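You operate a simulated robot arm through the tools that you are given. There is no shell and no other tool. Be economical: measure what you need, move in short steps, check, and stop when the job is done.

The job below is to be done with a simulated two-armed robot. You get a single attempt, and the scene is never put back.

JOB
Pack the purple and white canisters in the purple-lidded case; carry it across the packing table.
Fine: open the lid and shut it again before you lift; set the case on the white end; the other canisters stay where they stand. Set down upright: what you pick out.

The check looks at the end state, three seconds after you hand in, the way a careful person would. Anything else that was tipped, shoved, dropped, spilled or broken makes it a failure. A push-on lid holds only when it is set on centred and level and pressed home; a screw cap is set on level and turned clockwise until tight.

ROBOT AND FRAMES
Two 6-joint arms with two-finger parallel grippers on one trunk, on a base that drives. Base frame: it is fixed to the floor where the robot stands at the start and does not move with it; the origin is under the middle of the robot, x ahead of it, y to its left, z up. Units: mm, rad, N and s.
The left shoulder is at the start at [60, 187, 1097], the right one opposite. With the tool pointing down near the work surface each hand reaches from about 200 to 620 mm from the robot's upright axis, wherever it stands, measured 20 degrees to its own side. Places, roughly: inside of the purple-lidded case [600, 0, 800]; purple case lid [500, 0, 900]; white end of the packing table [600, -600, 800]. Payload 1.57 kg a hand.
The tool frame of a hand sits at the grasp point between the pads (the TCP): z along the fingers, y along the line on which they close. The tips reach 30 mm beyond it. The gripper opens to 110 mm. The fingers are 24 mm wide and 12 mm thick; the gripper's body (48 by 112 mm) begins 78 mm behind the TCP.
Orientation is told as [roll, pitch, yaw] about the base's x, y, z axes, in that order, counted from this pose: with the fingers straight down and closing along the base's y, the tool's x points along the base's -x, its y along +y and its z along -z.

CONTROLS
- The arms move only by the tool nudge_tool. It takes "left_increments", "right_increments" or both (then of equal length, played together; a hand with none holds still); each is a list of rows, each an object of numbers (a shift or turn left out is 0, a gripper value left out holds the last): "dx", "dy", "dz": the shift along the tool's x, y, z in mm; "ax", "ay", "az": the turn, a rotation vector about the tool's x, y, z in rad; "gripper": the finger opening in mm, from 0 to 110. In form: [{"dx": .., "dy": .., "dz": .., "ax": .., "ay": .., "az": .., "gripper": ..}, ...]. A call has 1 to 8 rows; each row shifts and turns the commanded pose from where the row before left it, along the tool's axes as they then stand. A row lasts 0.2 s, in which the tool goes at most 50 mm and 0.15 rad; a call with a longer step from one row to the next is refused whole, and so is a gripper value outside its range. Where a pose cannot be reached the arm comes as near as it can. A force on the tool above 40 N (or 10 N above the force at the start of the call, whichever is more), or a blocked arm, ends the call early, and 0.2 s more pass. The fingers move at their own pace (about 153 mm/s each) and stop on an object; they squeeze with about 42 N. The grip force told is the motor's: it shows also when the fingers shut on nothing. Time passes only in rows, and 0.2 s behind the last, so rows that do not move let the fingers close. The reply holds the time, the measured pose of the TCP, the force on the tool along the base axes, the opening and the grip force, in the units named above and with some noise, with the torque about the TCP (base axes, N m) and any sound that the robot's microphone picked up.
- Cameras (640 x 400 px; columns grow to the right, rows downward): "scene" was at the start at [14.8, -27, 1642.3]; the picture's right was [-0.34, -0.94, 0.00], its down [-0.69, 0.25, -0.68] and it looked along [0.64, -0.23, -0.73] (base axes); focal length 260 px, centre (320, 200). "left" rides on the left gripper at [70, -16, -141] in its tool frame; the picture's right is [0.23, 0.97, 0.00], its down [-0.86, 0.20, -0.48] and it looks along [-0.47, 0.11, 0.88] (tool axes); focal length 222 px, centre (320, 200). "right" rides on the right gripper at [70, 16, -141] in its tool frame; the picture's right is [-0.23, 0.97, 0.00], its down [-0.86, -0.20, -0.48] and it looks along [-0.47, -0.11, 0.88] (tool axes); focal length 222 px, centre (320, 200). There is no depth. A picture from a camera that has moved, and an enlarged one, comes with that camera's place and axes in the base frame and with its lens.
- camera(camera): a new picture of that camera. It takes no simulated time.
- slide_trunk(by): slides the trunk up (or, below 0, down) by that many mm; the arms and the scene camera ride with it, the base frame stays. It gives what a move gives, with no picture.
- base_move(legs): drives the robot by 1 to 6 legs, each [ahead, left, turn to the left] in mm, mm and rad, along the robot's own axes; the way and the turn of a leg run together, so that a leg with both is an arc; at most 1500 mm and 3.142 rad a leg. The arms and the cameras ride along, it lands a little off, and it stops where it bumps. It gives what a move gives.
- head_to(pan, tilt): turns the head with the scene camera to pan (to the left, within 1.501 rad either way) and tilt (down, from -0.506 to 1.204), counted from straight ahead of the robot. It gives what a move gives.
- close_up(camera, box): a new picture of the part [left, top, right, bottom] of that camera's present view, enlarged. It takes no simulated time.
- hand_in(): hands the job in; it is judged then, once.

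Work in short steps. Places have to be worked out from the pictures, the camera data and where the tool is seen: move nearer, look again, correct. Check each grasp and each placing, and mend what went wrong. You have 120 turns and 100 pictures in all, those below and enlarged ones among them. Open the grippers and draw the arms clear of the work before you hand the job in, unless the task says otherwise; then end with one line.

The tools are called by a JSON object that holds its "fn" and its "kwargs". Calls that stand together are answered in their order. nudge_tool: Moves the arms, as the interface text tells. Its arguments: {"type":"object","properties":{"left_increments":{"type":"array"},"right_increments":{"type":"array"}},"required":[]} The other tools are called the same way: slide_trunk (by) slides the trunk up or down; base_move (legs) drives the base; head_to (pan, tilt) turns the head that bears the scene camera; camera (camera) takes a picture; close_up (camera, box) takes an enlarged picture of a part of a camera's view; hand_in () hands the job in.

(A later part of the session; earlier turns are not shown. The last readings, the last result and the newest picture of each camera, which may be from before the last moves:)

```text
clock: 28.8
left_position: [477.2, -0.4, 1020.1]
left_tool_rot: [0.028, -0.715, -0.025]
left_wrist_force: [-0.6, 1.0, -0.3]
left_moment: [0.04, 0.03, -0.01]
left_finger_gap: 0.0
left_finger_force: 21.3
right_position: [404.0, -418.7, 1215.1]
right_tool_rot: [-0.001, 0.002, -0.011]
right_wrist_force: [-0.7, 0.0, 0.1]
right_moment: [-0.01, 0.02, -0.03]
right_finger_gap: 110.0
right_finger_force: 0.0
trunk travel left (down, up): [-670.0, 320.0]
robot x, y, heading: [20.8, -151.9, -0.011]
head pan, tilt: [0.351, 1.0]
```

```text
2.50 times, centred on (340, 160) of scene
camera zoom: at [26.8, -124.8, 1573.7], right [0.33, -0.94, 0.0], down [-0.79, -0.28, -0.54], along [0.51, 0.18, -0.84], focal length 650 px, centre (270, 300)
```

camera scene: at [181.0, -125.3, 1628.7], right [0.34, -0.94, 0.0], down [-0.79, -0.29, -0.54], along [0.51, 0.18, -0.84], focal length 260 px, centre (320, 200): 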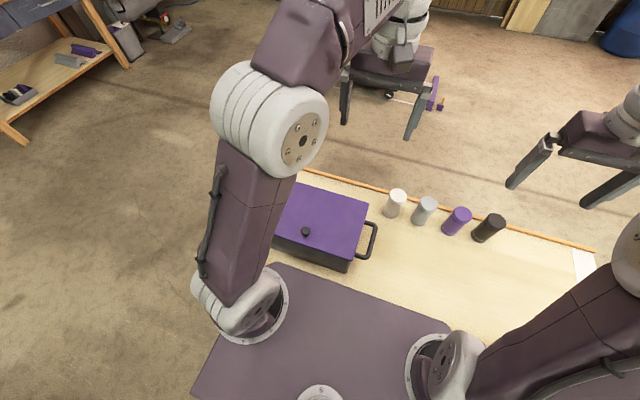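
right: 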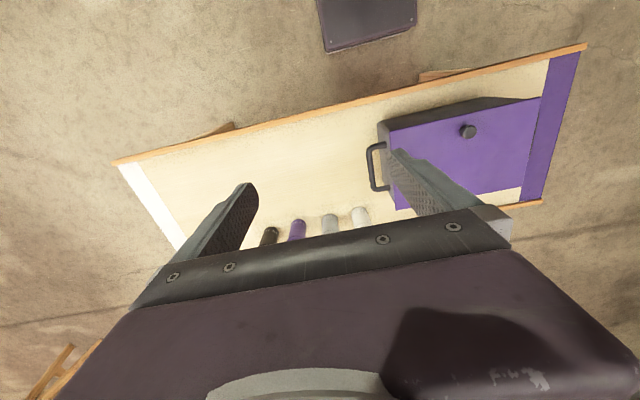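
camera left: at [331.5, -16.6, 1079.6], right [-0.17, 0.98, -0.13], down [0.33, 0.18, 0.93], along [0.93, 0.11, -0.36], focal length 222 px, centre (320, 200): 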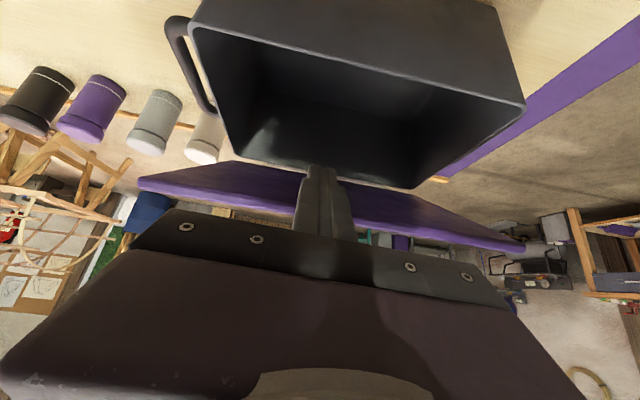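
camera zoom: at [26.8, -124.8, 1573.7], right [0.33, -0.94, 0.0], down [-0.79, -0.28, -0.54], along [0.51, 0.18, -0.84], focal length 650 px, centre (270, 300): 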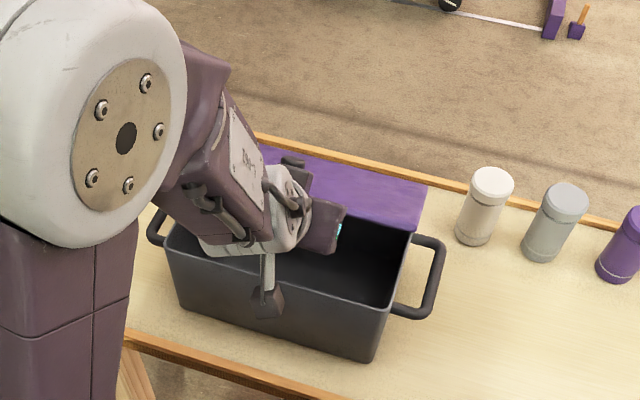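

Contact holds and the lid is near 0.6 rad with very little force. I'll follow the edge arc to about 1.0 rad.

{"fn": "nudge_tool", "kwargs": {"left_increments": [{"dx": -16, "dz": -1}, {"dx": -16, "dz": -1}, {"dx": -16, "dz": 0}, {"dx": -16, "dz": 0}, {"dx": -16, "dz": 0}]}}

{"fn": "camera", "kwargs": {"camera": "left"}}

{"fn": "close_up", "kwargs": {"camera": "scene", "box": [240, 80, 440, 240]}}

```text
clock: 30.0
left_position: [536.5, -3.9, 1073.6]
left_tool_rot: [0.026, -0.713, -0.024]
left_wrist_force: [0.1, -0.2, -0.4]
left_moment: [0.01, 0.04, 0.03]
left_finger_gap: 0.0
left_finger_force: 21.0
right_position: [403.5, -418.1, 1215.8]
right_tool_rot: [0.0, 0.0, -0.01]
right_wrist_force: [0.0, -0.2, -0.1]
right_moment: [-0.02, 0.0, 0.02]
right_finger_gap: 109.8
right_finger_force: 0.0
trunk travel left (down, up): [-670.0, 320.0]
robot x, y, heading: [18.5, -151.0, -0.008]
head pan, tilt: [0.351, 1.0]
```

```text
64 pictures are left
camera left: at [390.5, -19.2, 1133.9], right [-0.16, 0.98, -0.13], down [0.33, 0.18, 0.93], along [0.93, 0.11, -0.36], focal length 222 px, centre (320, 200)
```

left: 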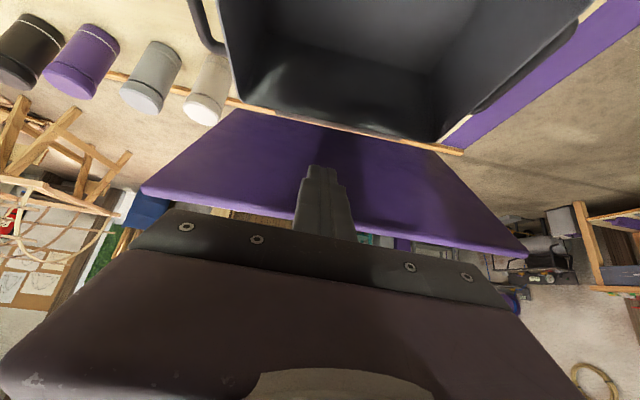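

```text
2.50 times, centred on (340, 160) of scene
camera zoom: at [26.2, -124.8, 1573.7], right [0.33, -0.94, 0.0], down [-0.79, -0.28, -0.54], along [0.51, 0.18, -0.84], focal length 650 px, centre (270, 300)
```

zoom: 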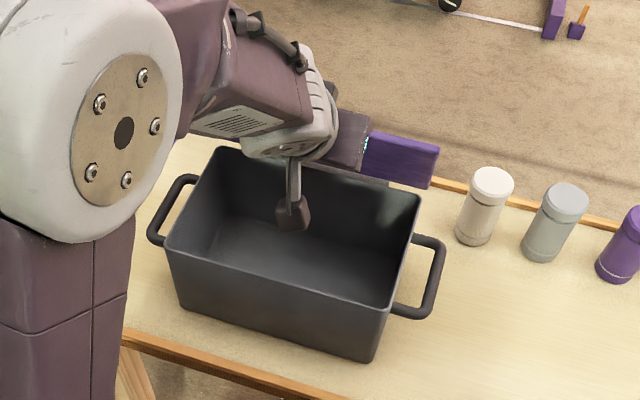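

Excellent, the lid is well up. I'll carry it further forward and slightly up, past vertical.

{"fn": "nudge_tool", "kwargs": {"left_increments": [{"dx": -16, "dz": 6}, {"dx": -16, "dz": 6}, {"dx": -16, "dz": 6}, {"dx": -15, "dz": 8}, {"dx": -13, "dz": 11}]}}

{"fn": "camera", "kwargs": {"camera": "left"}}

{"fn": "close_up", "kwargs": {"camera": "scene", "box": [240, 80, 440, 240]}}

```text
clock: 31.2
left_position: [617.1, -4.2, 1095.2]
left_tool_rot: [0.027, -0.713, -0.026]
left_wrist_force: [-0.8, 0.2, 0.0]
left_moment: [0.01, 0.01, -0.01]
left_finger_gap: 0.0
left_finger_force: 21.6
right_position: [404.1, -418.5, 1214.7]
right_tool_rot: [-0.001, 0.0, -0.009]
right_wrist_force: [-0.4, -0.2, -0.6]
right_moment: [-0.03, -0.04, 0.02]
right_finger_gap: 110.1
right_finger_force: 0.1
trunk travel left (down, up): [-670.0, 320.0]
robot x, y, heading: [18.5, -154.0, -0.016]
head pan, tilt: [0.351, 1.0]
```

```text
62 pictures are left
camera left: at [470.7, -20.3, 1155.9], right [-0.16, 0.98, -0.13], down [0.33, 0.18, 0.93], along [0.93, 0.11, -0.36], focal length 222 px, centre (320, 200)
```

left: 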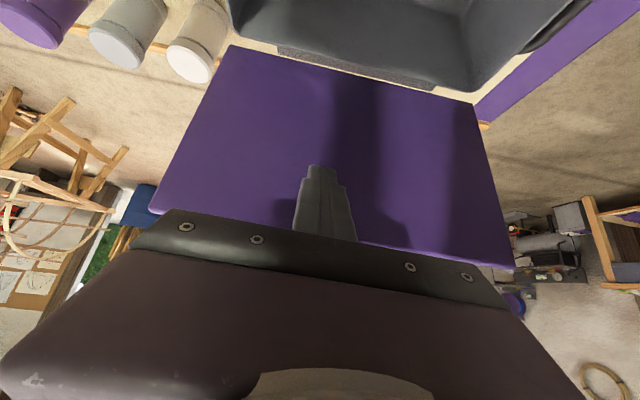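

```text
2.50 times, centred on (340, 160) of scene
camera zoom: at [26.9, -124.8, 1573.7], right [0.33, -0.94, 0.0], down [-0.79, -0.28, -0.54], along [0.51, 0.18, -0.84], focal length 650 px, centre (270, 300)
```

zoom: 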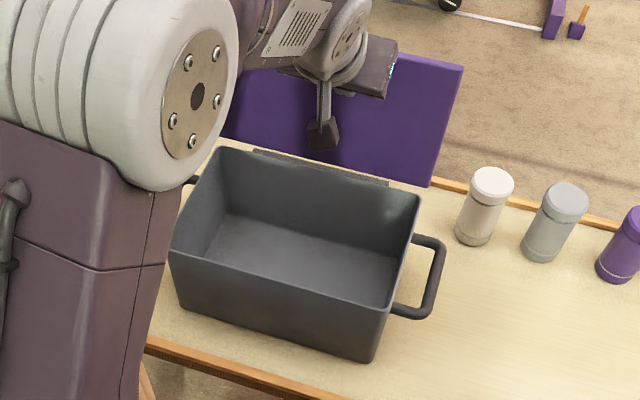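

The lid is near 1.5 rad. One more small push of about 20 mm to just past vertical, then I'll withdraw slightly and confirm it stays.

{"fn": "nudge_tool", "kwargs": {"left_increments": [{"dx": -8, "dz": 7}, {"dx": -8, "dz": 7}, {"dx": 22, "dz": -20}, {"dx": 22, "dz": -20}, {"dx": 20, "dz": -25}]}}

{"fn": "camera", "kwargs": {"camera": "scene"}}

```text
clock: 32.4
left_position: [546.3, -4.0, 1103.5]
left_tool_rot: [0.028, -0.714, -0.025]
left_wrist_force: [0.3, -0.5, 0.1]
left_moment: [0.01, 0.01, -0.02]
left_finger_gap: 0.0
left_finger_force: 20.7
right_position: [403.0, -417.6, 1216.6]
right_tool_rot: [0.0, -0.002, -0.01]
right_wrist_force: [0.5, 1.1, 0.1]
right_moment: [0.03, 0.02, -0.01]
right_finger_gap: 109.9
right_finger_force: 0.1
trunk travel left (down, up): [-670.0, 320.0]
robot x, y, heading: [22.6, -148.4, -0.01]
head pan, tilt: [0.351, 1.0]
```

```text
60 pictures are left
camera scene: at [24.8, -124.7, 1573.7], right [0.33, -0.94, 0.0], down [-0.79, -0.28, -0.54], along [0.51, 0.18, -0.84], focal length 260 px, centre (320, 200)
```

scene: 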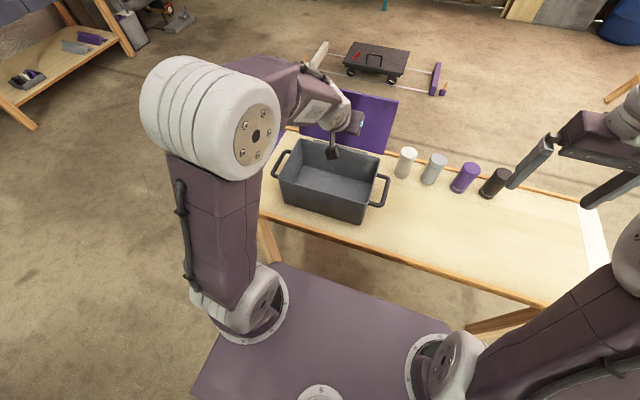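

The lid stays open by itself. Now I'll draw the left hand back and up, set it vertical, and restore the trunk height.

{"fn": "nudge_tool", "kwargs": {"left_increments": [{"dx": 7, "dz": -42}, {"dx": 7, "dz": -42}, {"dx": 7, "dz": -42}, {"ay": 0.145, "gripper": 100}, {"ay": 0.145}, {"ay": 0.145}, {"ay": 0.145}, {"ay": 0.133}]}}

{"fn": "slide_trunk", "kwargs": {"by": 55}}

{"fn": "base_move", "kwargs": {"legs": [[0, -165, 0], [165, 0, 0]]}}

{"fn": "head_to", "kwargs": {"pan": 0.0, "tilt": 0.95}}

{"fn": "camera", "kwargs": {"camera": "scene"}}

```text
clock: 34.2
left_position: [451.5, -3.8, 1183.3]
left_tool_rot: [0.02, 0.003, -0.008]
left_wrist_force: [0.2, 0.7, 0.7]
left_moment: [0.0, 0.0, 0.0]
left_finger_gap: 99.9
left_finger_force: 0.1
right_position: [406.1, -418.1, 1213.3]
right_tool_rot: [-0.002, 0.0, -0.01]
right_wrist_force: [0.7, 0.2, 0.0]
right_moment: [0.02, 0.02, -0.01]
right_finger_gap: 109.8
right_finger_force: 0.1
trunk travel left (down, up): [-670.0, 320.0]
robot x, y, heading: [18.8, -147.4, -0.014]
head pan, tilt: [0.351, 1.0]
```

```text
clock: 35.1
left_position: [449.2, -3.9, 1239.2]
left_tool_rot: [0.022, 0.001, -0.008]
left_wrist_force: [-0.1, -0.3, 0.4]
left_moment: [0.03, -0.01, 0.03]
left_finger_gap: 100.0
left_finger_force: 0.1
right_position: [404.0, -418.3, 1269.5]
right_tool_rot: [0.0, 0.001, -0.009]
right_wrist_force: [0.2, -0.2, 0.1]
right_moment: [-0.01, 0.03, 0.01]
right_finger_gap: 109.7
right_finger_force: 0.2
trunk travel left (down, up): [-725.0, 265.0]
robot x, y, heading: [19.8, -145.2, -0.011]
head pan, tilt: [0.351, 1.0]
```

```text
clock: 37.6
left_position: [609.7, -169.8, 1240.0]
left_tool_rot: [0.02, -0.004, -0.004]
left_wrist_force: [-0.4, 0.3, -0.4]
left_moment: [0.0, -0.01, -0.03]
left_finger_gap: 99.8
left_finger_force: 0.0
right_position: [564.2, -583.4, 1271.6]
right_tool_rot: [-0.002, -0.004, -0.008]
right_wrist_force: [-0.2, -0.8, 0.5]
right_moment: [-0.03, 0.0, 0.0]
right_finger_gap: 110.0
right_finger_force: 0.1
trunk travel left (down, up): [-725.0, 265.0]
robot x, y, heading: [183.1, -313.6, -0.008]
head pan, tilt: [0.351, 1.0]
```

```text
clock: 38.4
left_position: [614.0, -170.8, 1238.1]
left_tool_rot: [0.02, -0.001, -0.004]
left_wrist_force: [0.0, -0.2, 0.2]
left_moment: [0.02, 0.01, 0.01]
left_finger_gap: 100.0
left_finger_force: 0.0
right_position: [569.9, -585.3, 1270.2]
right_tool_rot: [0.001, -0.001, -0.008]
right_wrist_force: [0.9, 0.3, 0.9]
right_moment: [0.01, -0.01, 0.0]
right_finger_gap: 110.0
right_finger_force: 0.0
trunk travel left (down, up): [-725.0, 265.0]
robot x, y, heading: [181.1, -318.5, -0.009]
head pan, tilt: [0.0, 0.949]
```

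```text
59 pictures are left
camera scene: at [197.7, -316.6, 1632.3], right [-0.01, -1.0, 0.0], down [-0.81, 0.01, -0.58], along [0.58, 0.0, -0.81], focal length 260 px, centre (320, 200)
```

scene: 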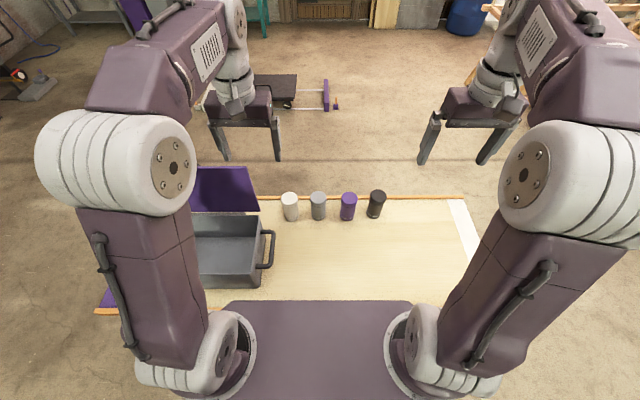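

From here I place white at about [733, -201], grey at y -312, purple at [740, -426] and black at y -539, with tops near z≈888. I'll lower both hands together to above white (left) and purple (right), to z≈1000.

{"fn": "nudge_tool", "kwargs": {"left_increments": [{"dx": -15.3, "dy": -3.9, "dz": 29.8, "ax": 0.02, "gripper": 90}, {"dx": -15.3, "dy": -3.9, "dz": 29.8}, {"dx": -15.3, "dy": -3.9, "dz": 29.8}, {"dx": -15.3, "dy": -3.9, "dz": 29.8}, {"dx": -15.3, "dy": -3.9, "dz": 29.8}, {"dx": -15.3, "dy": -3.9, "dz": 29.8}, {"dx": -15.3, "dy": -3.9, "dz": 29.8}, {"dx": -15.3, "dy": -3.9, "dz": 29.8}], "right_increments": [{"dx": -21.3, "dy": 19.9, "dz": 34, "gripper": 90}, {"dx": -21.3, "dy": 19.9, "dz": 34}, {"dx": -21.3, "dy": 19.9, "dz": 34}, {"dx": -21.3, "dy": 19.9, "dz": 34}, {"dx": -21.3, "dy": 19.9, "dz": 34}, {"dx": -21.3, "dy": 19.9, "dz": 34}, {"dx": -21.3, "dy": 19.9, "dz": 34}, {"dx": -21.3, "dy": 19.9, "dz": 34}]}}

{"fn": "camera", "kwargs": {"camera": "left"}}

{"fn": "camera", "kwargs": {"camera": "right"}}

{"fn": "close_up", "kwargs": {"camera": "scene", "box": [260, 100, 420, 240]}}

```text
clock: 40.2
left_position: [737.8, -200.5, 997.7]
left_tool_rot: [-0.001, 0.002, -0.003]
left_wrist_force: [0.5, 0.9, -0.2]
left_moment: [-0.02, -0.01, 0.05]
left_finger_gap: 90.0
left_finger_force: 0.1
right_position: [740.4, -426.5, 996.3]
right_tool_rot: [-0.001, 0.001, -0.007]
right_wrist_force: [-0.1, 0.0, -1.0]
right_moment: [-0.05, 0.03, 0.01]
right_finger_gap: 89.9
right_finger_force: 0.1
trunk travel left (down, up): [-725.0, 265.0]
robot x, y, heading: [184.2, -316.9, -0.008]
head pan, tilt: [0.0, 0.949]
```

```text
58 pictures are left
camera left: at [667.1, -216.5, 1139.0], right [-0.22, 0.97, 0.0], down [0.86, 0.2, 0.48], along [0.47, 0.11, -0.88], focal length 222 px, centre (320, 200)
```

left: 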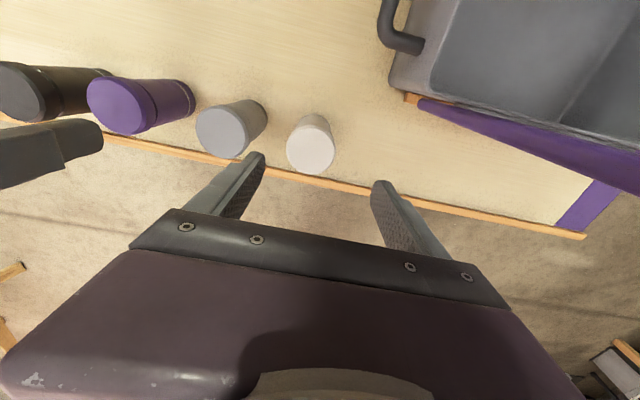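

```text
57 pictures are left
camera right: at [670.8, -410.5, 1138.0], right [0.23, 0.97, 0.0], down [0.85, -0.21, 0.48], along [0.46, -0.11, -0.88], focal length 222 px, centre (320, 200)
```

right: 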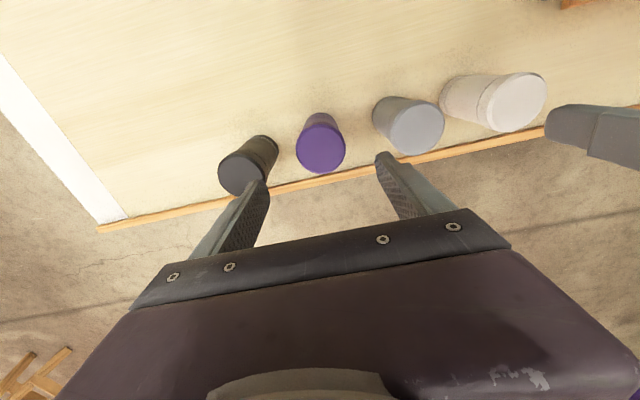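

```text
2.86 times, centred on (340, 170) of scene
camera zoom: at [200.2, -316.0, 1632.4], right [-0.01, -1.0, 0.0], down [-0.81, 0.01, -0.58], along [0.58, 0.0, -0.81], focal length 743 px, centre (263, 286)
```

zoom: 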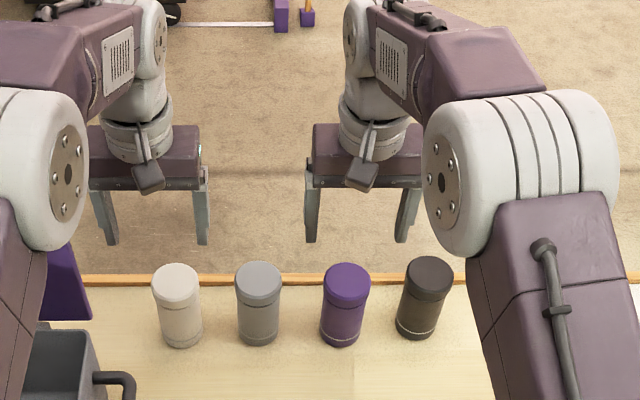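

Refined positions are white ≈[740, -208] and purple ≈[742, -425]. I'll correct and descend both to z≈845 around the canisters, still open.

{"fn": "nudge_tool", "kwargs": {"left_increments": [{"dx": -2, "dy": -7, "dz": 20}, {"dz": 28}, {"dz": 28}, {"dz": 26}, {"dz": 26}, {"dz": 24}], "right_increments": [{"dx": -2, "dy": 1, "dz": 20}, {"dz": 28}, {"dz": 28}, {"dz": 26}, {"dz": 26}, {"dz": 23}]}}

{"fn": "camera", "kwargs": {"camera": "left"}}

{"fn": "camera", "kwargs": {"camera": "right"}}

{"fn": "close_up", "kwargs": {"camera": "scene", "box": [260, 120, 420, 240]}}

```text
clock: 41.6
left_position: [737.9, -209.7, 848.7]
left_tool_rot: [0.001, -0.001, -0.004]
left_wrist_force: [0.7, -0.2, -0.1]
left_moment: [0.03, 0.03, 0.04]
left_finger_gap: 90.0
left_finger_force: 0.0
right_position: [743.5, -425.7, 847.2]
right_tool_rot: [0.001, 0.002, -0.006]
right_wrist_force: [0.1, -1.0, -0.2]
right_moment: [0.01, 0.01, 0.02]
right_finger_gap: 90.1
right_finger_force: 0.2
trunk travel left (down, up): [-725.0, 265.0]
robot x, y, heading: [183.1, -317.6, -0.003]
head pan, tilt: [0.0, 0.949]
```

```text
55 pictures are left
camera left: at [667.5, -225.2, 989.1], right [-0.22, 0.97, 0.0], down [0.86, 0.2, 0.48], along [0.47, 0.11, -0.88], focal length 222 px, centre (320, 200)
```

left: 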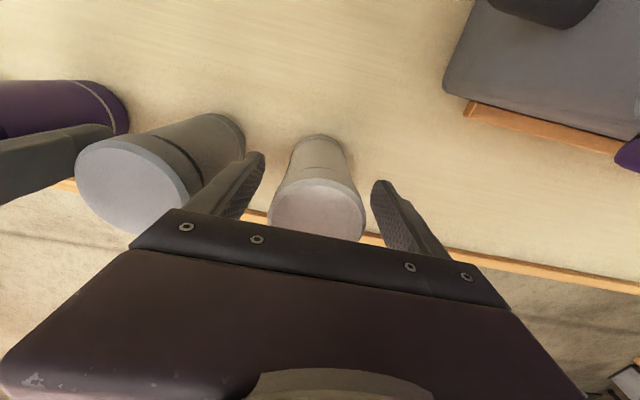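

```text
54 pictures are left
camera right: at [672.9, -409.7, 988.1], right [0.23, 0.97, 0.0], down [0.85, -0.21, 0.48], along [0.47, -0.11, -0.88], focal length 222 px, centre (320, 200)
```

right: 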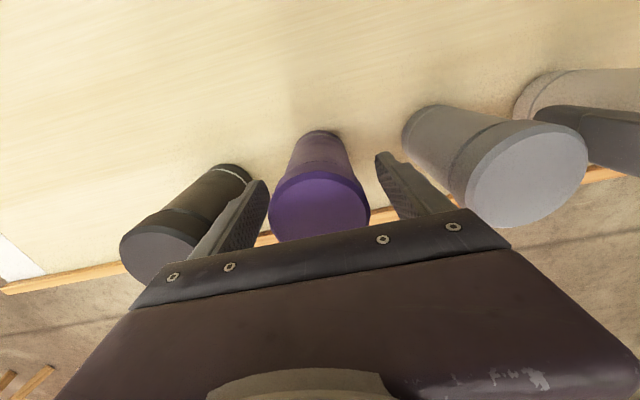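

```text
3.33 times, centred on (340, 180) of scene
camera zoom: at [197.6, -316.6, 1632.4], right [-0.01, -1.0, 0.0], down [-0.81, 0.01, -0.58], along [0.58, 0.0, -0.81], focal length 867 px, centre (253, 267)
```

zoom: 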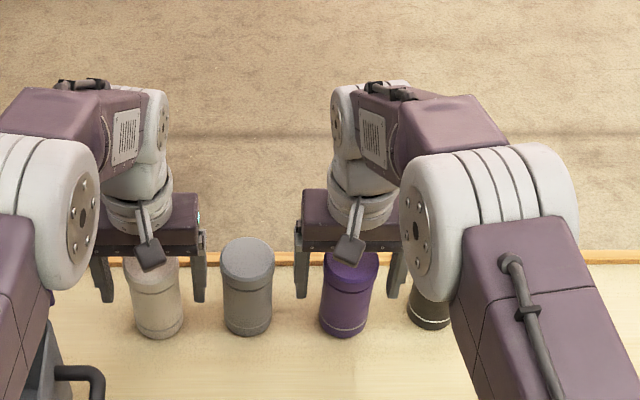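

Both hands straddle their canisters evenly in y. In x the canisters seem about 7 mm nearer to me, so I'll shift both 6 mm back and close.

{"fn": "nudge_tool", "kwargs": {"left_increments": [{"dx": 6}, {"gripper": 30}, {}, {}], "right_increments": [{"dx": 6}, {"gripper": 30}, {}, {}]}}

{"fn": "close_up", "kwargs": {"camera": "scene", "box": [260, 120, 420, 240]}}

```text
clock: 42.6
left_position: [731.2, -208.4, 848.5]
left_tool_rot: [0.001, -0.003, -0.004]
left_wrist_force: [-0.6, -0.5, 2.7]
left_moment: [0.01, 0.07, 0.02]
left_finger_gap: 59.0
left_finger_force: 42.0
right_position: [735.7, -425.4, 846.6]
right_tool_rot: [0.0, -0.002, -0.007]
right_wrist_force: [0.0, 0.3, 1.3]
right_moment: [0.14, -0.07, -0.03]
right_finger_gap: 58.8
right_finger_force: 41.9
trunk travel left (down, up): [-725.0, 265.0]
robot x, y, heading: [183.2, -320.2, -0.006]
head pan, tilt: [0.0, 0.949]
```

```text
3.33 times, centred on (340, 180) of scene
camera zoom: at [196.1, -316.7, 1632.3], right [-0.01, -1.0, 0.0], down [-0.81, 0.01, -0.58], along [0.58, 0.0, -0.81], focal length 867 px, centre (253, 267)
```

zoom: 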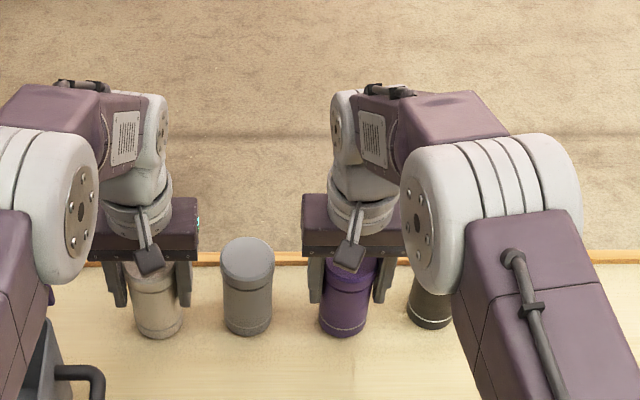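

Both are gripped at 59 mm with 42 N. I'll lift both straight up 210 mm, and check.

{"fn": "nudge_tool", "kwargs": {"left_increments": [{"dz": -15}, {"dz": -30}, {"dz": -33}, {"dz": -33}, {"dz": -33}, {"dz": -33}, {"dz": -33}], "right_increments": [{"dz": -15}, {"dz": -30}, {"dz": -33}, {"dz": -33}, {"dz": -33}, {"dz": -33}, {"dz": -33}]}}

{"fn": "camera", "kwargs": {"camera": "scene"}}

```text
clock: 44.2
left_position: [733.4, -209.1, 1059.2]
left_tool_rot: [0.002, -0.002, -0.004]
left_wrist_force: [-0.2, 0.2, -3.1]
left_moment: [0.03, 0.01, 0.01]
left_finger_gap: 59.0
left_finger_force: 42.0
right_position: [734.9, -424.8, 1058.2]
right_tool_rot: [0.0, 0.0, -0.007]
right_wrist_force: [-1.1, 0.3, -2.6]
right_moment: [-0.02, -0.04, 0.0]
right_finger_gap: 58.9
right_finger_force: 42.5
trunk travel left (down, up): [-725.0, 265.0]
robot x, y, heading: [180.0, -315.1, -0.006]
head pan, tilt: [0.0, 0.949]
```

```text
51 pictures are left
camera scene: at [196.2, -316.4, 1632.3], right [-0.01, -1.0, 0.0], down [-0.81, 0.01, -0.58], along [0.58, 0.0, -0.81], focal length 260 px, centre (320, 200)
```

scene: 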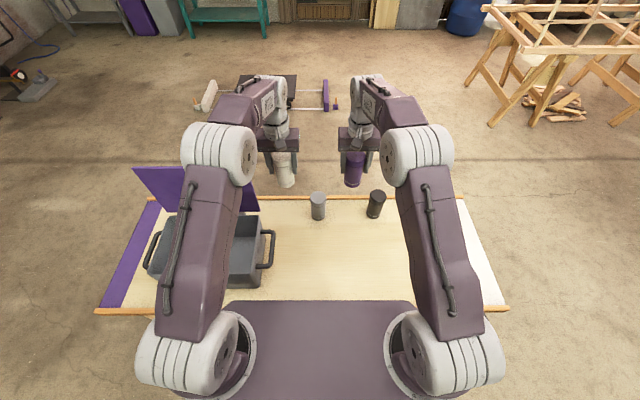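

Both canisters are up and upright, and the neighbours are undisturbed. I'll drive back 186 mm, then left 345 mm to bring them over the case, and narrow the hands to about 140 mm apart.

{"fn": "base_move", "kwargs": {"legs": [[-186, 0, 0], [0, 345, 0]]}}

{"fn": "nudge_tool", "kwargs": {"left_increments": [{"dy": -13}, {"dy": -13}, {"dy": -12}], "right_increments": [{"dy": 13}, {"dy": 13}, {"dy": 12}]}}

{"fn": "camera", "kwargs": {"camera": "scene"}}

{"fn": "camera", "kwargs": {"camera": "left"}}

{"fn": "camera", "kwargs": {"camera": "right"}}

```text
clock: 47.6
left_position: [550.3, 137.4, 1058.3]
left_tool_rot: [0.003, 0.0, -0.007]
left_wrist_force: [-0.2, 0.5, -2.5]
left_moment: [0.0, 0.04, -0.01]
left_finger_gap: 59.1
left_finger_force: 41.7
right_position: [553.0, -79.6, 1057.1]
right_tool_rot: [0.001, 0.0, -0.011]
right_wrist_force: [-0.1, 0.0, -1.6]
right_moment: [-0.02, 0.02, 0.01]
right_finger_gap: 59.0
right_finger_force: 41.9
trunk travel left (down, up): [-725.0, 265.0]
robot x, y, heading: [1.5, 30.1, -0.013]
head pan, tilt: [0.0, 0.949]
```

```text
clock: 48.4
left_position: [552.2, 101.7, 1057.6]
left_tool_rot: [0.001, -0.001, -0.006]
left_wrist_force: [-0.7, 0.4, -1.9]
left_moment: [0.01, 0.03, 0.01]
left_finger_gap: 58.9
left_finger_force: 42.4
right_position: [552.9, -37.8, 1058.3]
right_tool_rot: [-0.003, 0.0, -0.009]
right_wrist_force: [-0.2, -0.1, -1.6]
right_moment: [-0.04, 0.03, 0.01]
right_finger_gap: 58.8
right_finger_force: 41.5
trunk travel left (down, up): [-725.0, 265.0]
robot x, y, heading: [4.3, 32.2, -0.004]
head pan, tilt: [0.0, 0.949]
```

```text
50 pictures are left
camera scene: at [15.0, 32.8, 1632.3], right [-0.01, -1.0, 0.0], down [-0.81, 0.01, -0.58], along [0.58, -0.01, -0.81], focal length 260 px, centre (320, 200)
```

scene: 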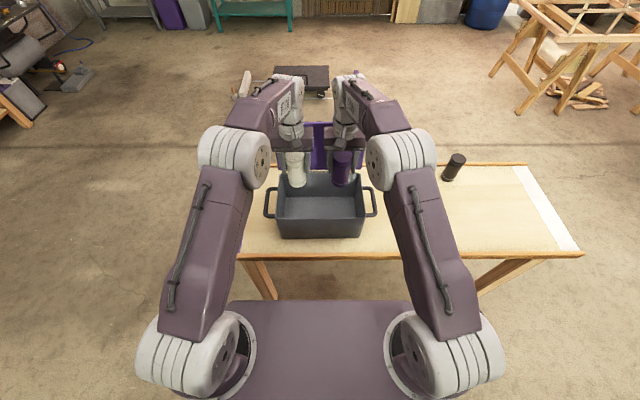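

```text
49 pictures are left
camera left: at [480.4, 86.1, 1198.9], right [-0.22, 0.97, 0.0], down [0.86, 0.19, 0.48], along [0.47, 0.11, -0.88], focal length 222 px, centre (320, 200)
```

left: 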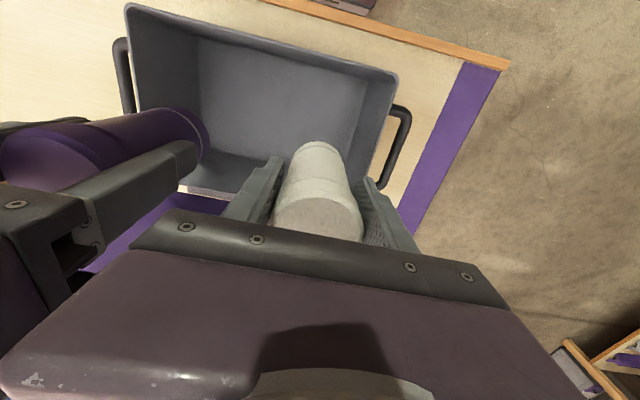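

```text
48 pictures are left
camera right: at [483.5, -22.0, 1198.8], right [0.24, 0.97, 0.0], down [0.85, -0.21, 0.48], along [0.46, -0.11, -0.88], focal length 222 px, centre (320, 200)
```

right: 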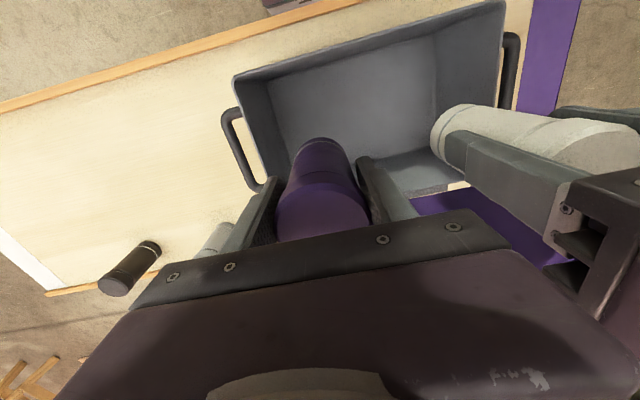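

The case rim measures y≈-111..169, x≈458..645, centre about [551, 29]. The canisters hang at y=102 and y=-38, well inside. I'll lower both to about 10 mm above the floor.

{"fn": "nudge_tool", "kwargs": {"left_increments": [{"dz": 25}, {"dz": 25}, {"dz": 25}, {"dz": 25}, {"dz": 25}, {"dz": 25}, {"dz": 23}, {"dz": 17}], "right_increments": [{"dz": 25}, {"dz": 25}, {"dz": 25}, {"dz": 25}, {"dz": 25}, {"dz": 25}, {"dz": 23}, {"dz": 17}]}}

{"fn": "camera", "kwargs": {"camera": "scene"}}

```text
clock: 50.2
left_position: [550.5, 101.6, 866.4]
left_tool_rot: [0.001, 0.001, -0.004]
left_wrist_force: [0.5, 0.0, -2.2]
left_moment: [0.01, 0.04, -0.02]
left_finger_gap: 59.1
left_finger_force: 42.6
right_position: [553.9, -40.7, 866.2]
right_tool_rot: [-0.001, -0.001, -0.008]
right_wrist_force: [0.3, 0.3, -2.2]
right_moment: [0.02, 0.02, 0.0]
right_finger_gap: 59.1
right_finger_force: 42.7
trunk travel left (down, up): [-725.0, 265.0]
robot x, y, heading: [-1.6, 31.4, -0.006]
head pan, tilt: [0.0, 0.949]
```

```text
47 pictures are left
camera scene: at [15.6, 32.4, 1632.3], right [-0.01, -1.0, 0.0], down [-0.81, 0.01, -0.58], along [0.58, -0.01, -0.81], focal length 260 px, centre (320, 200)
```

scene: 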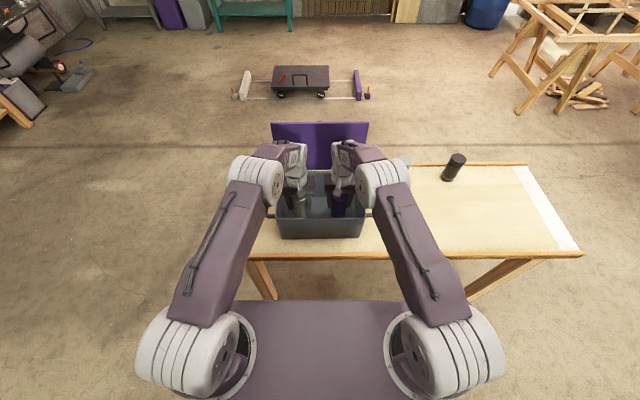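

No contact yet. I'll lower in 3 mm steps and watch for the floor in the forces.

{"fn": "nudge_tool", "kwargs": {"left_increments": [{"dz": 3}, {"dz": 3}], "right_increments": [{"dz": 3}, {"dz": 3}]}}

{"fn": "nudge_tool", "kwargs": {"left_increments": [{"dz": 2}, {"dz": 2}], "right_increments": [{"dz": 2}, {"dz": 2}]}}

```text
clock: 50.8
left_position: [549.8, 101.5, 861.2]
left_tool_rot: [0.001, -0.002, -0.006]
left_wrist_force: [-0.9, -0.1, -2.6]
left_moment: [-0.02, 0.01, 0.01]
left_finger_gap: 58.9
left_finger_force: 41.8
right_position: [553.4, -40.5, 859.8]
right_tool_rot: [0.0, 0.0, -0.009]
right_wrist_force: [0.2, 0.9, -2.2]
right_moment: [-0.01, 0.02, -0.02]
right_finger_gap: 59.0
right_finger_force: 42.3
trunk travel left (down, up): [-725.0, 265.0]
robot x, y, heading: [6.3, 31.1, -0.004]
head pan, tilt: [0.0, 0.949]
```

```text
clock: 51.4
left_position: [550.5, 101.9, 856.6]
left_tool_rot: [0.001, 0.0, -0.004]
left_wrist_force: [0.5, -0.2, -2.3]
left_moment: [-0.01, 0.04, -0.01]
left_finger_gap: 58.5
left_finger_force: 42.5
right_position: [552.1, -40.0, 856.6]
right_tool_rot: [-0.001, 0.0, -0.007]
right_wrist_force: [0.3, 0.7, -2.2]
right_moment: [0.0, 0.01, 0.0]
right_finger_gap: 58.8
right_finger_force: 42.1
trunk travel left (down, up): [-725.0, 265.0]
robot x, y, heading: [1.6, 34.5, -0.006]
head pan, tilt: [0.0, 0.949]
```

{"fn": "nudge_tool", "kwargs": {"left_increments": [{"dz": 1.5}, {"dz": 1.5}], "right_increments": [{"dz": 1.5}, {"dz": 1.5}]}}

{"fn": "nudge_tool", "kwargs": {"left_increments": [{"dz": 1}, {"dz": 1}], "right_increments": [{"dz": 1}, {"dz": 1}]}}

```text
clock: 52.0
left_position: [550.4, 101.0, 854.8]
left_tool_rot: [0.0, -0.003, -0.007]
left_wrist_force: [0.2, 0.0, 1.3]
left_moment: [0.12, -0.06, 0.05]
left_finger_gap: 58.9
left_finger_force: 42.0
right_position: [552.4, -39.5, 853.8]
right_tool_rot: [-0.001, 0.0, -0.009]
right_wrist_force: [0.5, -0.4, -1.5]
right_moment: [0.02, 0.03, -0.02]
right_finger_gap: 59.2
right_finger_force: 42.2
trunk travel left (down, up): [-725.0, 265.0]
robot x, y, heading: [0.3, 29.8, -0.006]
head pan, tilt: [0.0, 0.949]
```

```text
clock: 52.6
left_position: [549.4, 100.2, 855.2]
left_tool_rot: [-0.001, -0.007, -0.005]
left_wrist_force: [5.3, 2.7, 12.6]
left_moment: [0.29, -0.22, -0.05]
left_finger_gap: 59.0
left_finger_force: 41.9
right_position: [552.5, -39.2, 852.9]
right_tool_rot: [0.0, 0.0, -0.008]
right_wrist_force: [-1.2, -0.8, 4.3]
right_moment: [0.03, 0.12, 0.01]
right_finger_gap: 58.6
right_finger_force: 42.1
trunk travel left (down, up): [-725.0, 265.0]
robot x, y, heading: [-2.3, 30.3, -0.009]
head pan, tilt: [0.0, 0.949]
```

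Both canisters are on the case floor (12.6 N and 4.3 N). I'll ease the left hand, open both to 78, and lift straight out.

{"fn": "nudge_tool", "kwargs": {"left_increments": [{"dz": -1}, {"gripper": 78}, {}, {"dz": -20}, {"dz": -40}, {"dz": -45}, {"dz": -45}, {"dz": -45}], "right_increments": [{"dz": 0}, {"gripper": 78}, {}, {"dz": -20}, {"dz": -40}, {"dz": -45}, {"dz": -45}, {"dz": -45}]}}

{"fn": "camera", "kwargs": {"camera": "left"}}

{"fn": "camera", "kwargs": {"camera": "right"}}

```text
clock: 54.4
left_position: [548.1, 101.4, 1050.5]
left_tool_rot: [0.001, -0.001, -0.005]
left_wrist_force: [0.4, 0.3, -0.6]
left_moment: [-0.05, -0.01, 0.04]
left_finger_gap: 78.0
left_finger_force: 0.1
right_position: [551.9, -38.1, 1050.0]
right_tool_rot: [0.0, -0.003, -0.009]
right_wrist_force: [-0.1, -1.2, -0.3]
right_moment: [0.03, -0.01, -0.02]
right_finger_gap: 78.0
right_finger_force: 0.1
trunk travel left (down, up): [-725.0, 265.0]
robot x, y, heading: [1.9, 33.3, -0.006]
head pan, tilt: [0.0, 0.949]
```

```text
46 pictures are left
camera left: at [477.1, 85.5, 1190.7], right [-0.22, 0.98, 0.0], down [0.86, 0.19, 0.48], along [0.47, 0.11, -0.88], focal length 222 px, centre (320, 200)
```

left: 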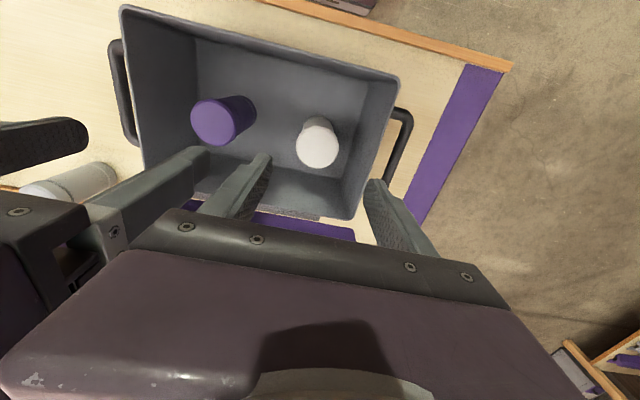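

```text
45 pictures are left
camera right: at [481.8, -21.5, 1191.6], right [0.24, 0.97, 0.0], down [0.85, -0.21, 0.48], along [0.47, -0.11, -0.88], focal length 222 px, centre (320, 200)
```

right: 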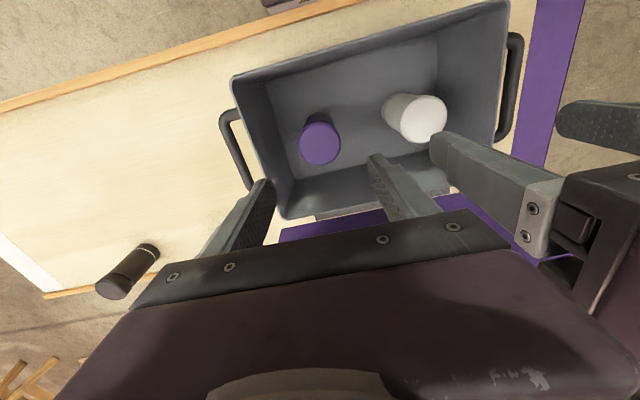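

Both canisters stand upright inside with clearance. Now for closing: I'll raise both hands above the lid's edge (≈[686, –, 1121]), close the fingers and drive ahead so they are behind the lid.

{"fn": "nudge_tool", "kwargs": {"left_increments": [{"dz": -35, "gripper": 0}, {"dz": -35}, {"dz": -35}, {"dz": -35}, {"dz": -15}], "right_increments": [{"dz": -35, "gripper": 0}, {"dz": -35}, {"dz": -35}, {"dz": -35}, {"dz": -15}]}}

{"fn": "base_move", "kwargs": {"legs": [[185, 0, 0]]}}

{"fn": "camera", "kwargs": {"camera": "scene"}}

{"fn": "camera", "kwargs": {"camera": "right"}}

```text
clock: 55.6
left_position: [532.6, 104.9, 1196.9]
left_tool_rot: [0.002, -0.002, -0.005]
left_wrist_force: [0.5, -0.6, 0.2]
left_moment: [-0.01, 0.0, 0.03]
left_finger_gap: 0.0
left_finger_force: 21.0
left hand out of reach, approached as far as the arm can: row 4, 5
right_position: [536.9, -40.8, 1182.2]
right_tool_rot: [0.001, 0.0, -0.01]
right_wrist_force: [-0.7, 0.1, 0.5]
right_moment: [-0.01, 0.02, 0.0]
right_finger_gap: 0.1
right_finger_force: 21.1
right hand out of reach, approached as far as the arm can: row 3, 4, 5
trunk travel left (down, up): [-725.0, 265.0]
robot x, y, heading: [0.7, 33.8, -0.007]
head pan, tilt: [0.0, 0.949]
```

```text
clock: 57.2
left_position: [718.4, 101.3, 1198.6]
left_tool_rot: [0.003, -0.004, -0.005]
left_wrist_force: [0.0, 1.0, 0.2]
left_moment: [-0.01, 0.0, 0.03]
left_finger_gap: 0.0
left_finger_force: 22.0
right_position: [723.8, -44.8, 1184.2]
right_tool_rot: [-0.001, -0.002, -0.01]
right_wrist_force: [0.1, -0.3, 0.3]
right_moment: [0.01, -0.02, 0.0]
right_finger_gap: 0.2
right_finger_force: 22.2
trunk travel left (down, up): [-725.0, 265.0]
robot x, y, heading: [190.6, 31.2, -0.007]
head pan, tilt: [0.0, 0.949]
```

```text
44 pictures are left
camera scene: at [199.9, 30.7, 1632.4], right [-0.01, -1.0, 0.0], down [-0.81, 0.01, -0.58], along [0.58, -0.01, -0.81], focal length 260 px, centre (320, 200)
```

scene: 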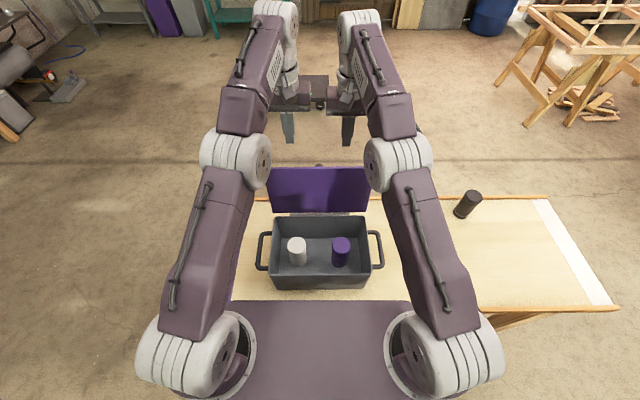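

```text
43 pictures are left
camera right: at [653.0, -27.7, 1324.8], right [0.24, 0.97, 0.0], down [0.85, -0.21, 0.48], along [0.47, -0.11, -0.88], focal length 222 px, centre (320, 200)
```

right: 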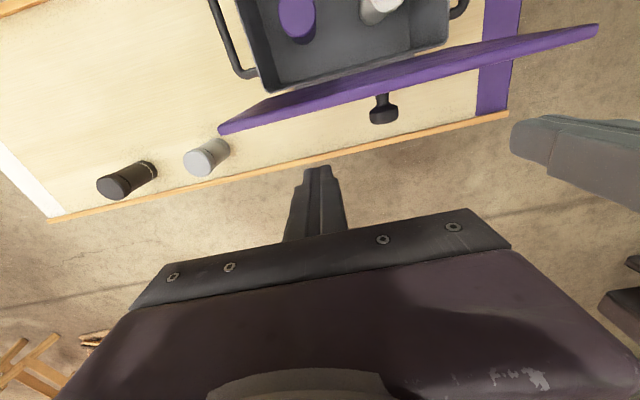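

The lid stands just about vertical with both hands behind it, clear of the knob. I'll lower both to z≈1105 and pull toward me by 60 mm.

{"fn": "nudge_tool", "kwargs": {"left_increments": [{"dz": 32}, {"dz": 32}, {"dz": 30}, {"dx": 15}, {"dx": 15}, {"dx": 15}, {"dx": 15}], "right_increments": [{"dz": 27}, {"dz": 27}, {"dz": 25}, {"dx": 17}, {"dx": 17}, {"dx": 15}, {"dx": 15}]}}

{"fn": "camera", "kwargs": {"camera": "scene"}}

```text
clock: 58.8
left_position: [658.8, 102.4, 1102.8]
left_tool_rot: [0.002, -0.002, -0.007]
left_wrist_force: [-0.7, -0.5, -0.4]
left_moment: [0.0, -0.02, -0.01]
left_finger_gap: 0.0
left_finger_force: 21.2
right_position: [658.7, -44.2, 1103.4]
right_tool_rot: [0.001, -0.003, -0.01]
right_wrist_force: [-0.1, 0.2, 0.2]
right_moment: [0.03, -0.02, 0.0]
right_finger_gap: 0.1
right_finger_force: 21.5
trunk travel left (down, up): [-725.0, 265.0]
robot x, y, heading: [190.9, 28.7, -0.011]
head pan, tilt: [0.0, 0.949]
```

```text
42 pictures are left
camera scene: at [199.7, 30.6, 1632.3], right [-0.01, -1.0, 0.0], down [-0.81, 0.01, -0.58], along [0.58, -0.01, -0.81], focal length 260 px, centre (320, 200)
```

scene: 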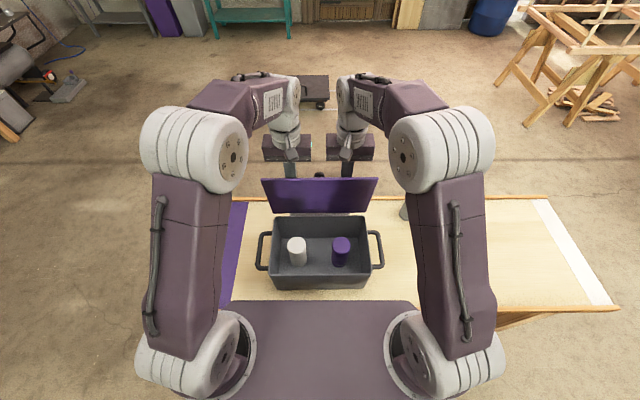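

It tilts toward me with almost no force. I'll continue pulling 90 mm, then start moving down as well.

{"fn": "nudge_tool", "kwargs": {"left_increments": [{"dx": 18}, {"dx": 18}, {"dx": 18}, {"dx": 18}, {"dx": 18}, {"dx": 12, "dz": 12}, {"dx": 8, "dz": 18}], "right_increments": [{"dx": 18}, {"dx": 18}, {"dx": 18}, {"dx": 18}, {"dx": 18}, {"dx": 12, "dz": 12}, {"dx": 8, "dz": 18}]}}

{"fn": "camera", "kwargs": {"camera": "scene"}}

{"fn": "camera", "kwargs": {"camera": "right"}}

```text
clock: 60.4
left_position: [550.3, 103.9, 1074.2]
left_tool_rot: [0.001, 0.001, -0.007]
left_wrist_force: [-1.3, -0.5, -0.8]
left_moment: [0.01, 0.01, -0.02]
left_finger_gap: 0.0
left_finger_force: 21.7
right_position: [549.3, -41.5, 1073.8]
right_tool_rot: [-0.001, 0.0, -0.011]
right_wrist_force: [-0.2, -0.2, 0.2]
right_moment: [0.02, 0.03, 0.02]
right_finger_gap: 0.0
right_finger_force: 21.1
trunk travel left (down, up): [-725.0, 265.0]
robot x, y, heading: [195.3, 30.1, -0.01]
head pan, tilt: [0.0, 0.949]
```

```text
41 pictures are left
camera scene: at [202.3, 30.7, 1632.3], right [-0.01, -1.0, 0.0], down [-0.81, 0.01, -0.58], along [0.58, -0.01, -0.81], focal length 260 px, centre (320, 200)
```

scene: 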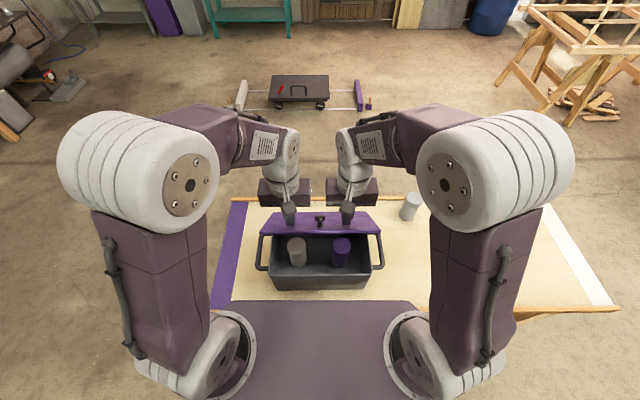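

```text
40 pictures are left
camera right: at [479.8, -25.1, 1215.4], right [0.24, 0.97, 0.0], down [0.85, -0.21, 0.48], along [0.47, -0.11, -0.88], focal length 222 px, centre (320, 200)
```

right: 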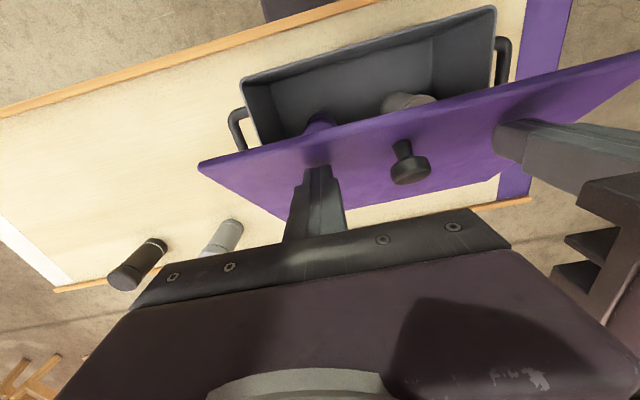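

The lid is about 60° and following. I'll keep pushing down and slightly toward me to near closed.

{"fn": "nudge_tool", "kwargs": {"left_increments": [{"dx": 7, "dz": 16}, {"dx": 7, "dz": 16}, {"dx": 7, "dz": 16}, {"dx": 6, "dz": 16}, {"dx": 6, "dz": 16}, {"dx": 6, "dz": 16}, {"dx": 4, "dz": 15}], "right_increments": [{"dx": 7, "dz": 16}, {"dx": 7, "dz": 16}, {"dx": 7, "dz": 16}, {"dx": 6, "dz": 16}, {"dx": 6, "dz": 16}, {"dx": 6, "dz": 16}, {"dx": 4, "dz": 15}]}}

{"fn": "camera", "kwargs": {"camera": "scene"}}

```text
clock: 62.0
left_position: [508.7, 104.3, 961.2]
left_tool_rot: [0.002, 0.0, -0.007]
left_wrist_force: [0.1, -0.4, -0.6]
left_moment: [0.02, 0.03, 0.02]
left_finger_gap: 0.2
left_finger_force: 21.5
right_position: [508.1, -42.4, 962.0]
right_tool_rot: [-0.001, 0.001, -0.011]
right_wrist_force: [0.4, 0.1, -0.5]
right_moment: [0.04, 0.01, -0.01]
right_finger_gap: 0.1
right_finger_force: 21.0
trunk travel left (down, up): [-725.0, 265.0]
robot x, y, heading: [189.9, 31.4, -0.011]
head pan, tilt: [0.0, 0.949]
```

```text
39 pictures are left
camera scene: at [203.1, 30.6, 1632.3], right [-0.01, -1.0, 0.0], down [-0.81, 0.01, -0.58], along [0.58, -0.01, -0.81], focal length 260 px, centre (320, 200)
```

scene: 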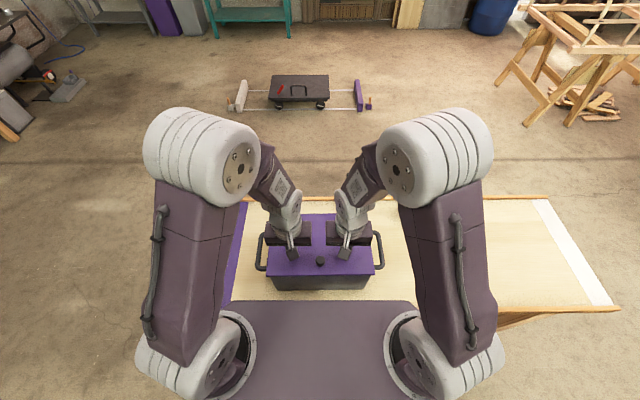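

Nearly shut. I'll press down gently in small steps until contact force shows.

{"fn": "nudge_tool", "kwargs": {"left_increments": [{"dz": 4}, {"dz": 4}, {"dz": 3}, {"dz": 2}, {"dz": 1}], "right_increments": [{"dz": 4}, {"dz": 4}, {"dz": 3}, {"dz": 2}, {"dz": 1}]}}

{"fn": "nudge_tool", "kwargs": {"left_increments": [{"dz": -30}, {"dz": -40}, {"dz": -40}], "right_increments": [{"dz": -30}, {"dz": -40}, {"dz": -40}]}}

{"fn": "camera", "kwargs": {"camera": "scene"}}

{"fn": "camera", "kwargs": {"camera": "right"}}

{"fn": "camera", "kwargs": {"camera": "left"}}

```text
clock: 63.4
left_position: [505.2, 103.2, 949.9]
left_tool_rot: [0.003, -0.005, -0.007]
left_wrist_force: [-1.4, 3.1, 15.9]
left_moment: [0.06, -0.06, -0.04]
left_finger_gap: 0.0
left_finger_force: 20.5
right_position: [508.3, -42.6, 951.7]
right_tool_rot: [0.002, -0.007, -0.01]
right_wrist_force: [0.7, -5.7, 18.1]
right_moment: [-0.23, 0.12, 0.02]
right_finger_gap: 0.1
right_finger_force: 20.8
trunk travel left (down, up): [-725.0, 265.0]
robot x, y, heading: [193.4, 30.0, -0.007]
head pan, tilt: [0.0, 0.949]
stopped in row 5 (right hand): the force on the tool passed its limit (the readings are from after the stop); the commanded pose is now the measured one
```

```text
clock: 64.2
left_position: [507.0, 103.2, 1059.9]
left_tool_rot: [0.002, -0.002, -0.006]
left_wrist_force: [0.6, 0.3, 0.3]
left_moment: [-0.02, 0.0, -0.03]
left_finger_gap: 0.0
left_finger_force: 21.2
right_position: [507.5, -42.3, 1059.6]
right_tool_rot: [0.002, -0.005, -0.01]
right_wrist_force: [0.1, -0.4, -0.9]
right_moment: [-0.02, -0.03, 0.01]
right_finger_gap: 0.0
right_finger_force: 21.4
trunk travel left (down, up): [-725.0, 265.0]
robot x, y, heading: [191.6, 32.9, -0.009]
head pan, tilt: [0.0, 0.949]
```

```text
38 pictures are left
camera scene: at [200.9, 30.7, 1632.2], right [-0.01, -1.0, 0.0], down [-0.81, 0.01, -0.58], along [0.58, -0.01, -0.81], focal length 260 px, centre (320, 200)
```

scene: 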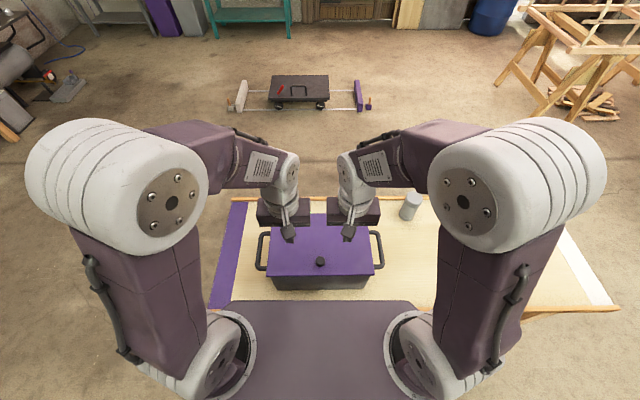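

```text
37 pictures are left
camera right: at [437.3, -26.6, 1200.2], right [0.24, 0.97, 0.0], down [0.85, -0.21, 0.48], along [0.47, -0.11, -0.88], focal length 222 px, centre (320, 200)
```

right: 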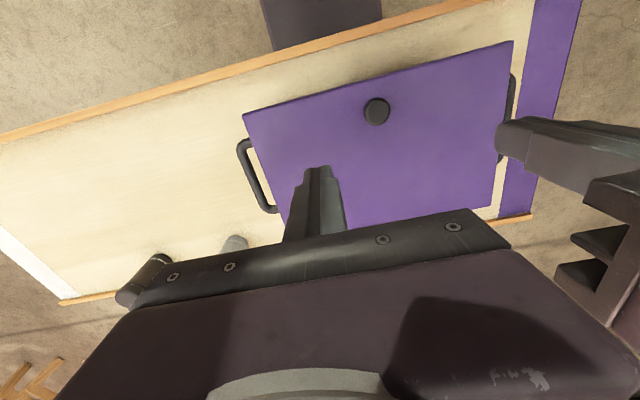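

```text
36 pictures are left
camera left: at [436.4, 88.2, 1199.8], right [-0.22, 0.98, 0.0], down [0.86, 0.19, 0.48], along [0.47, 0.11, -0.88], focal length 222 px, centre (320, 200)
```

left: 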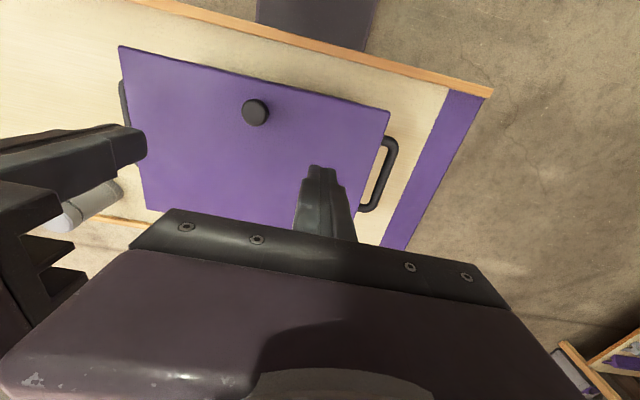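

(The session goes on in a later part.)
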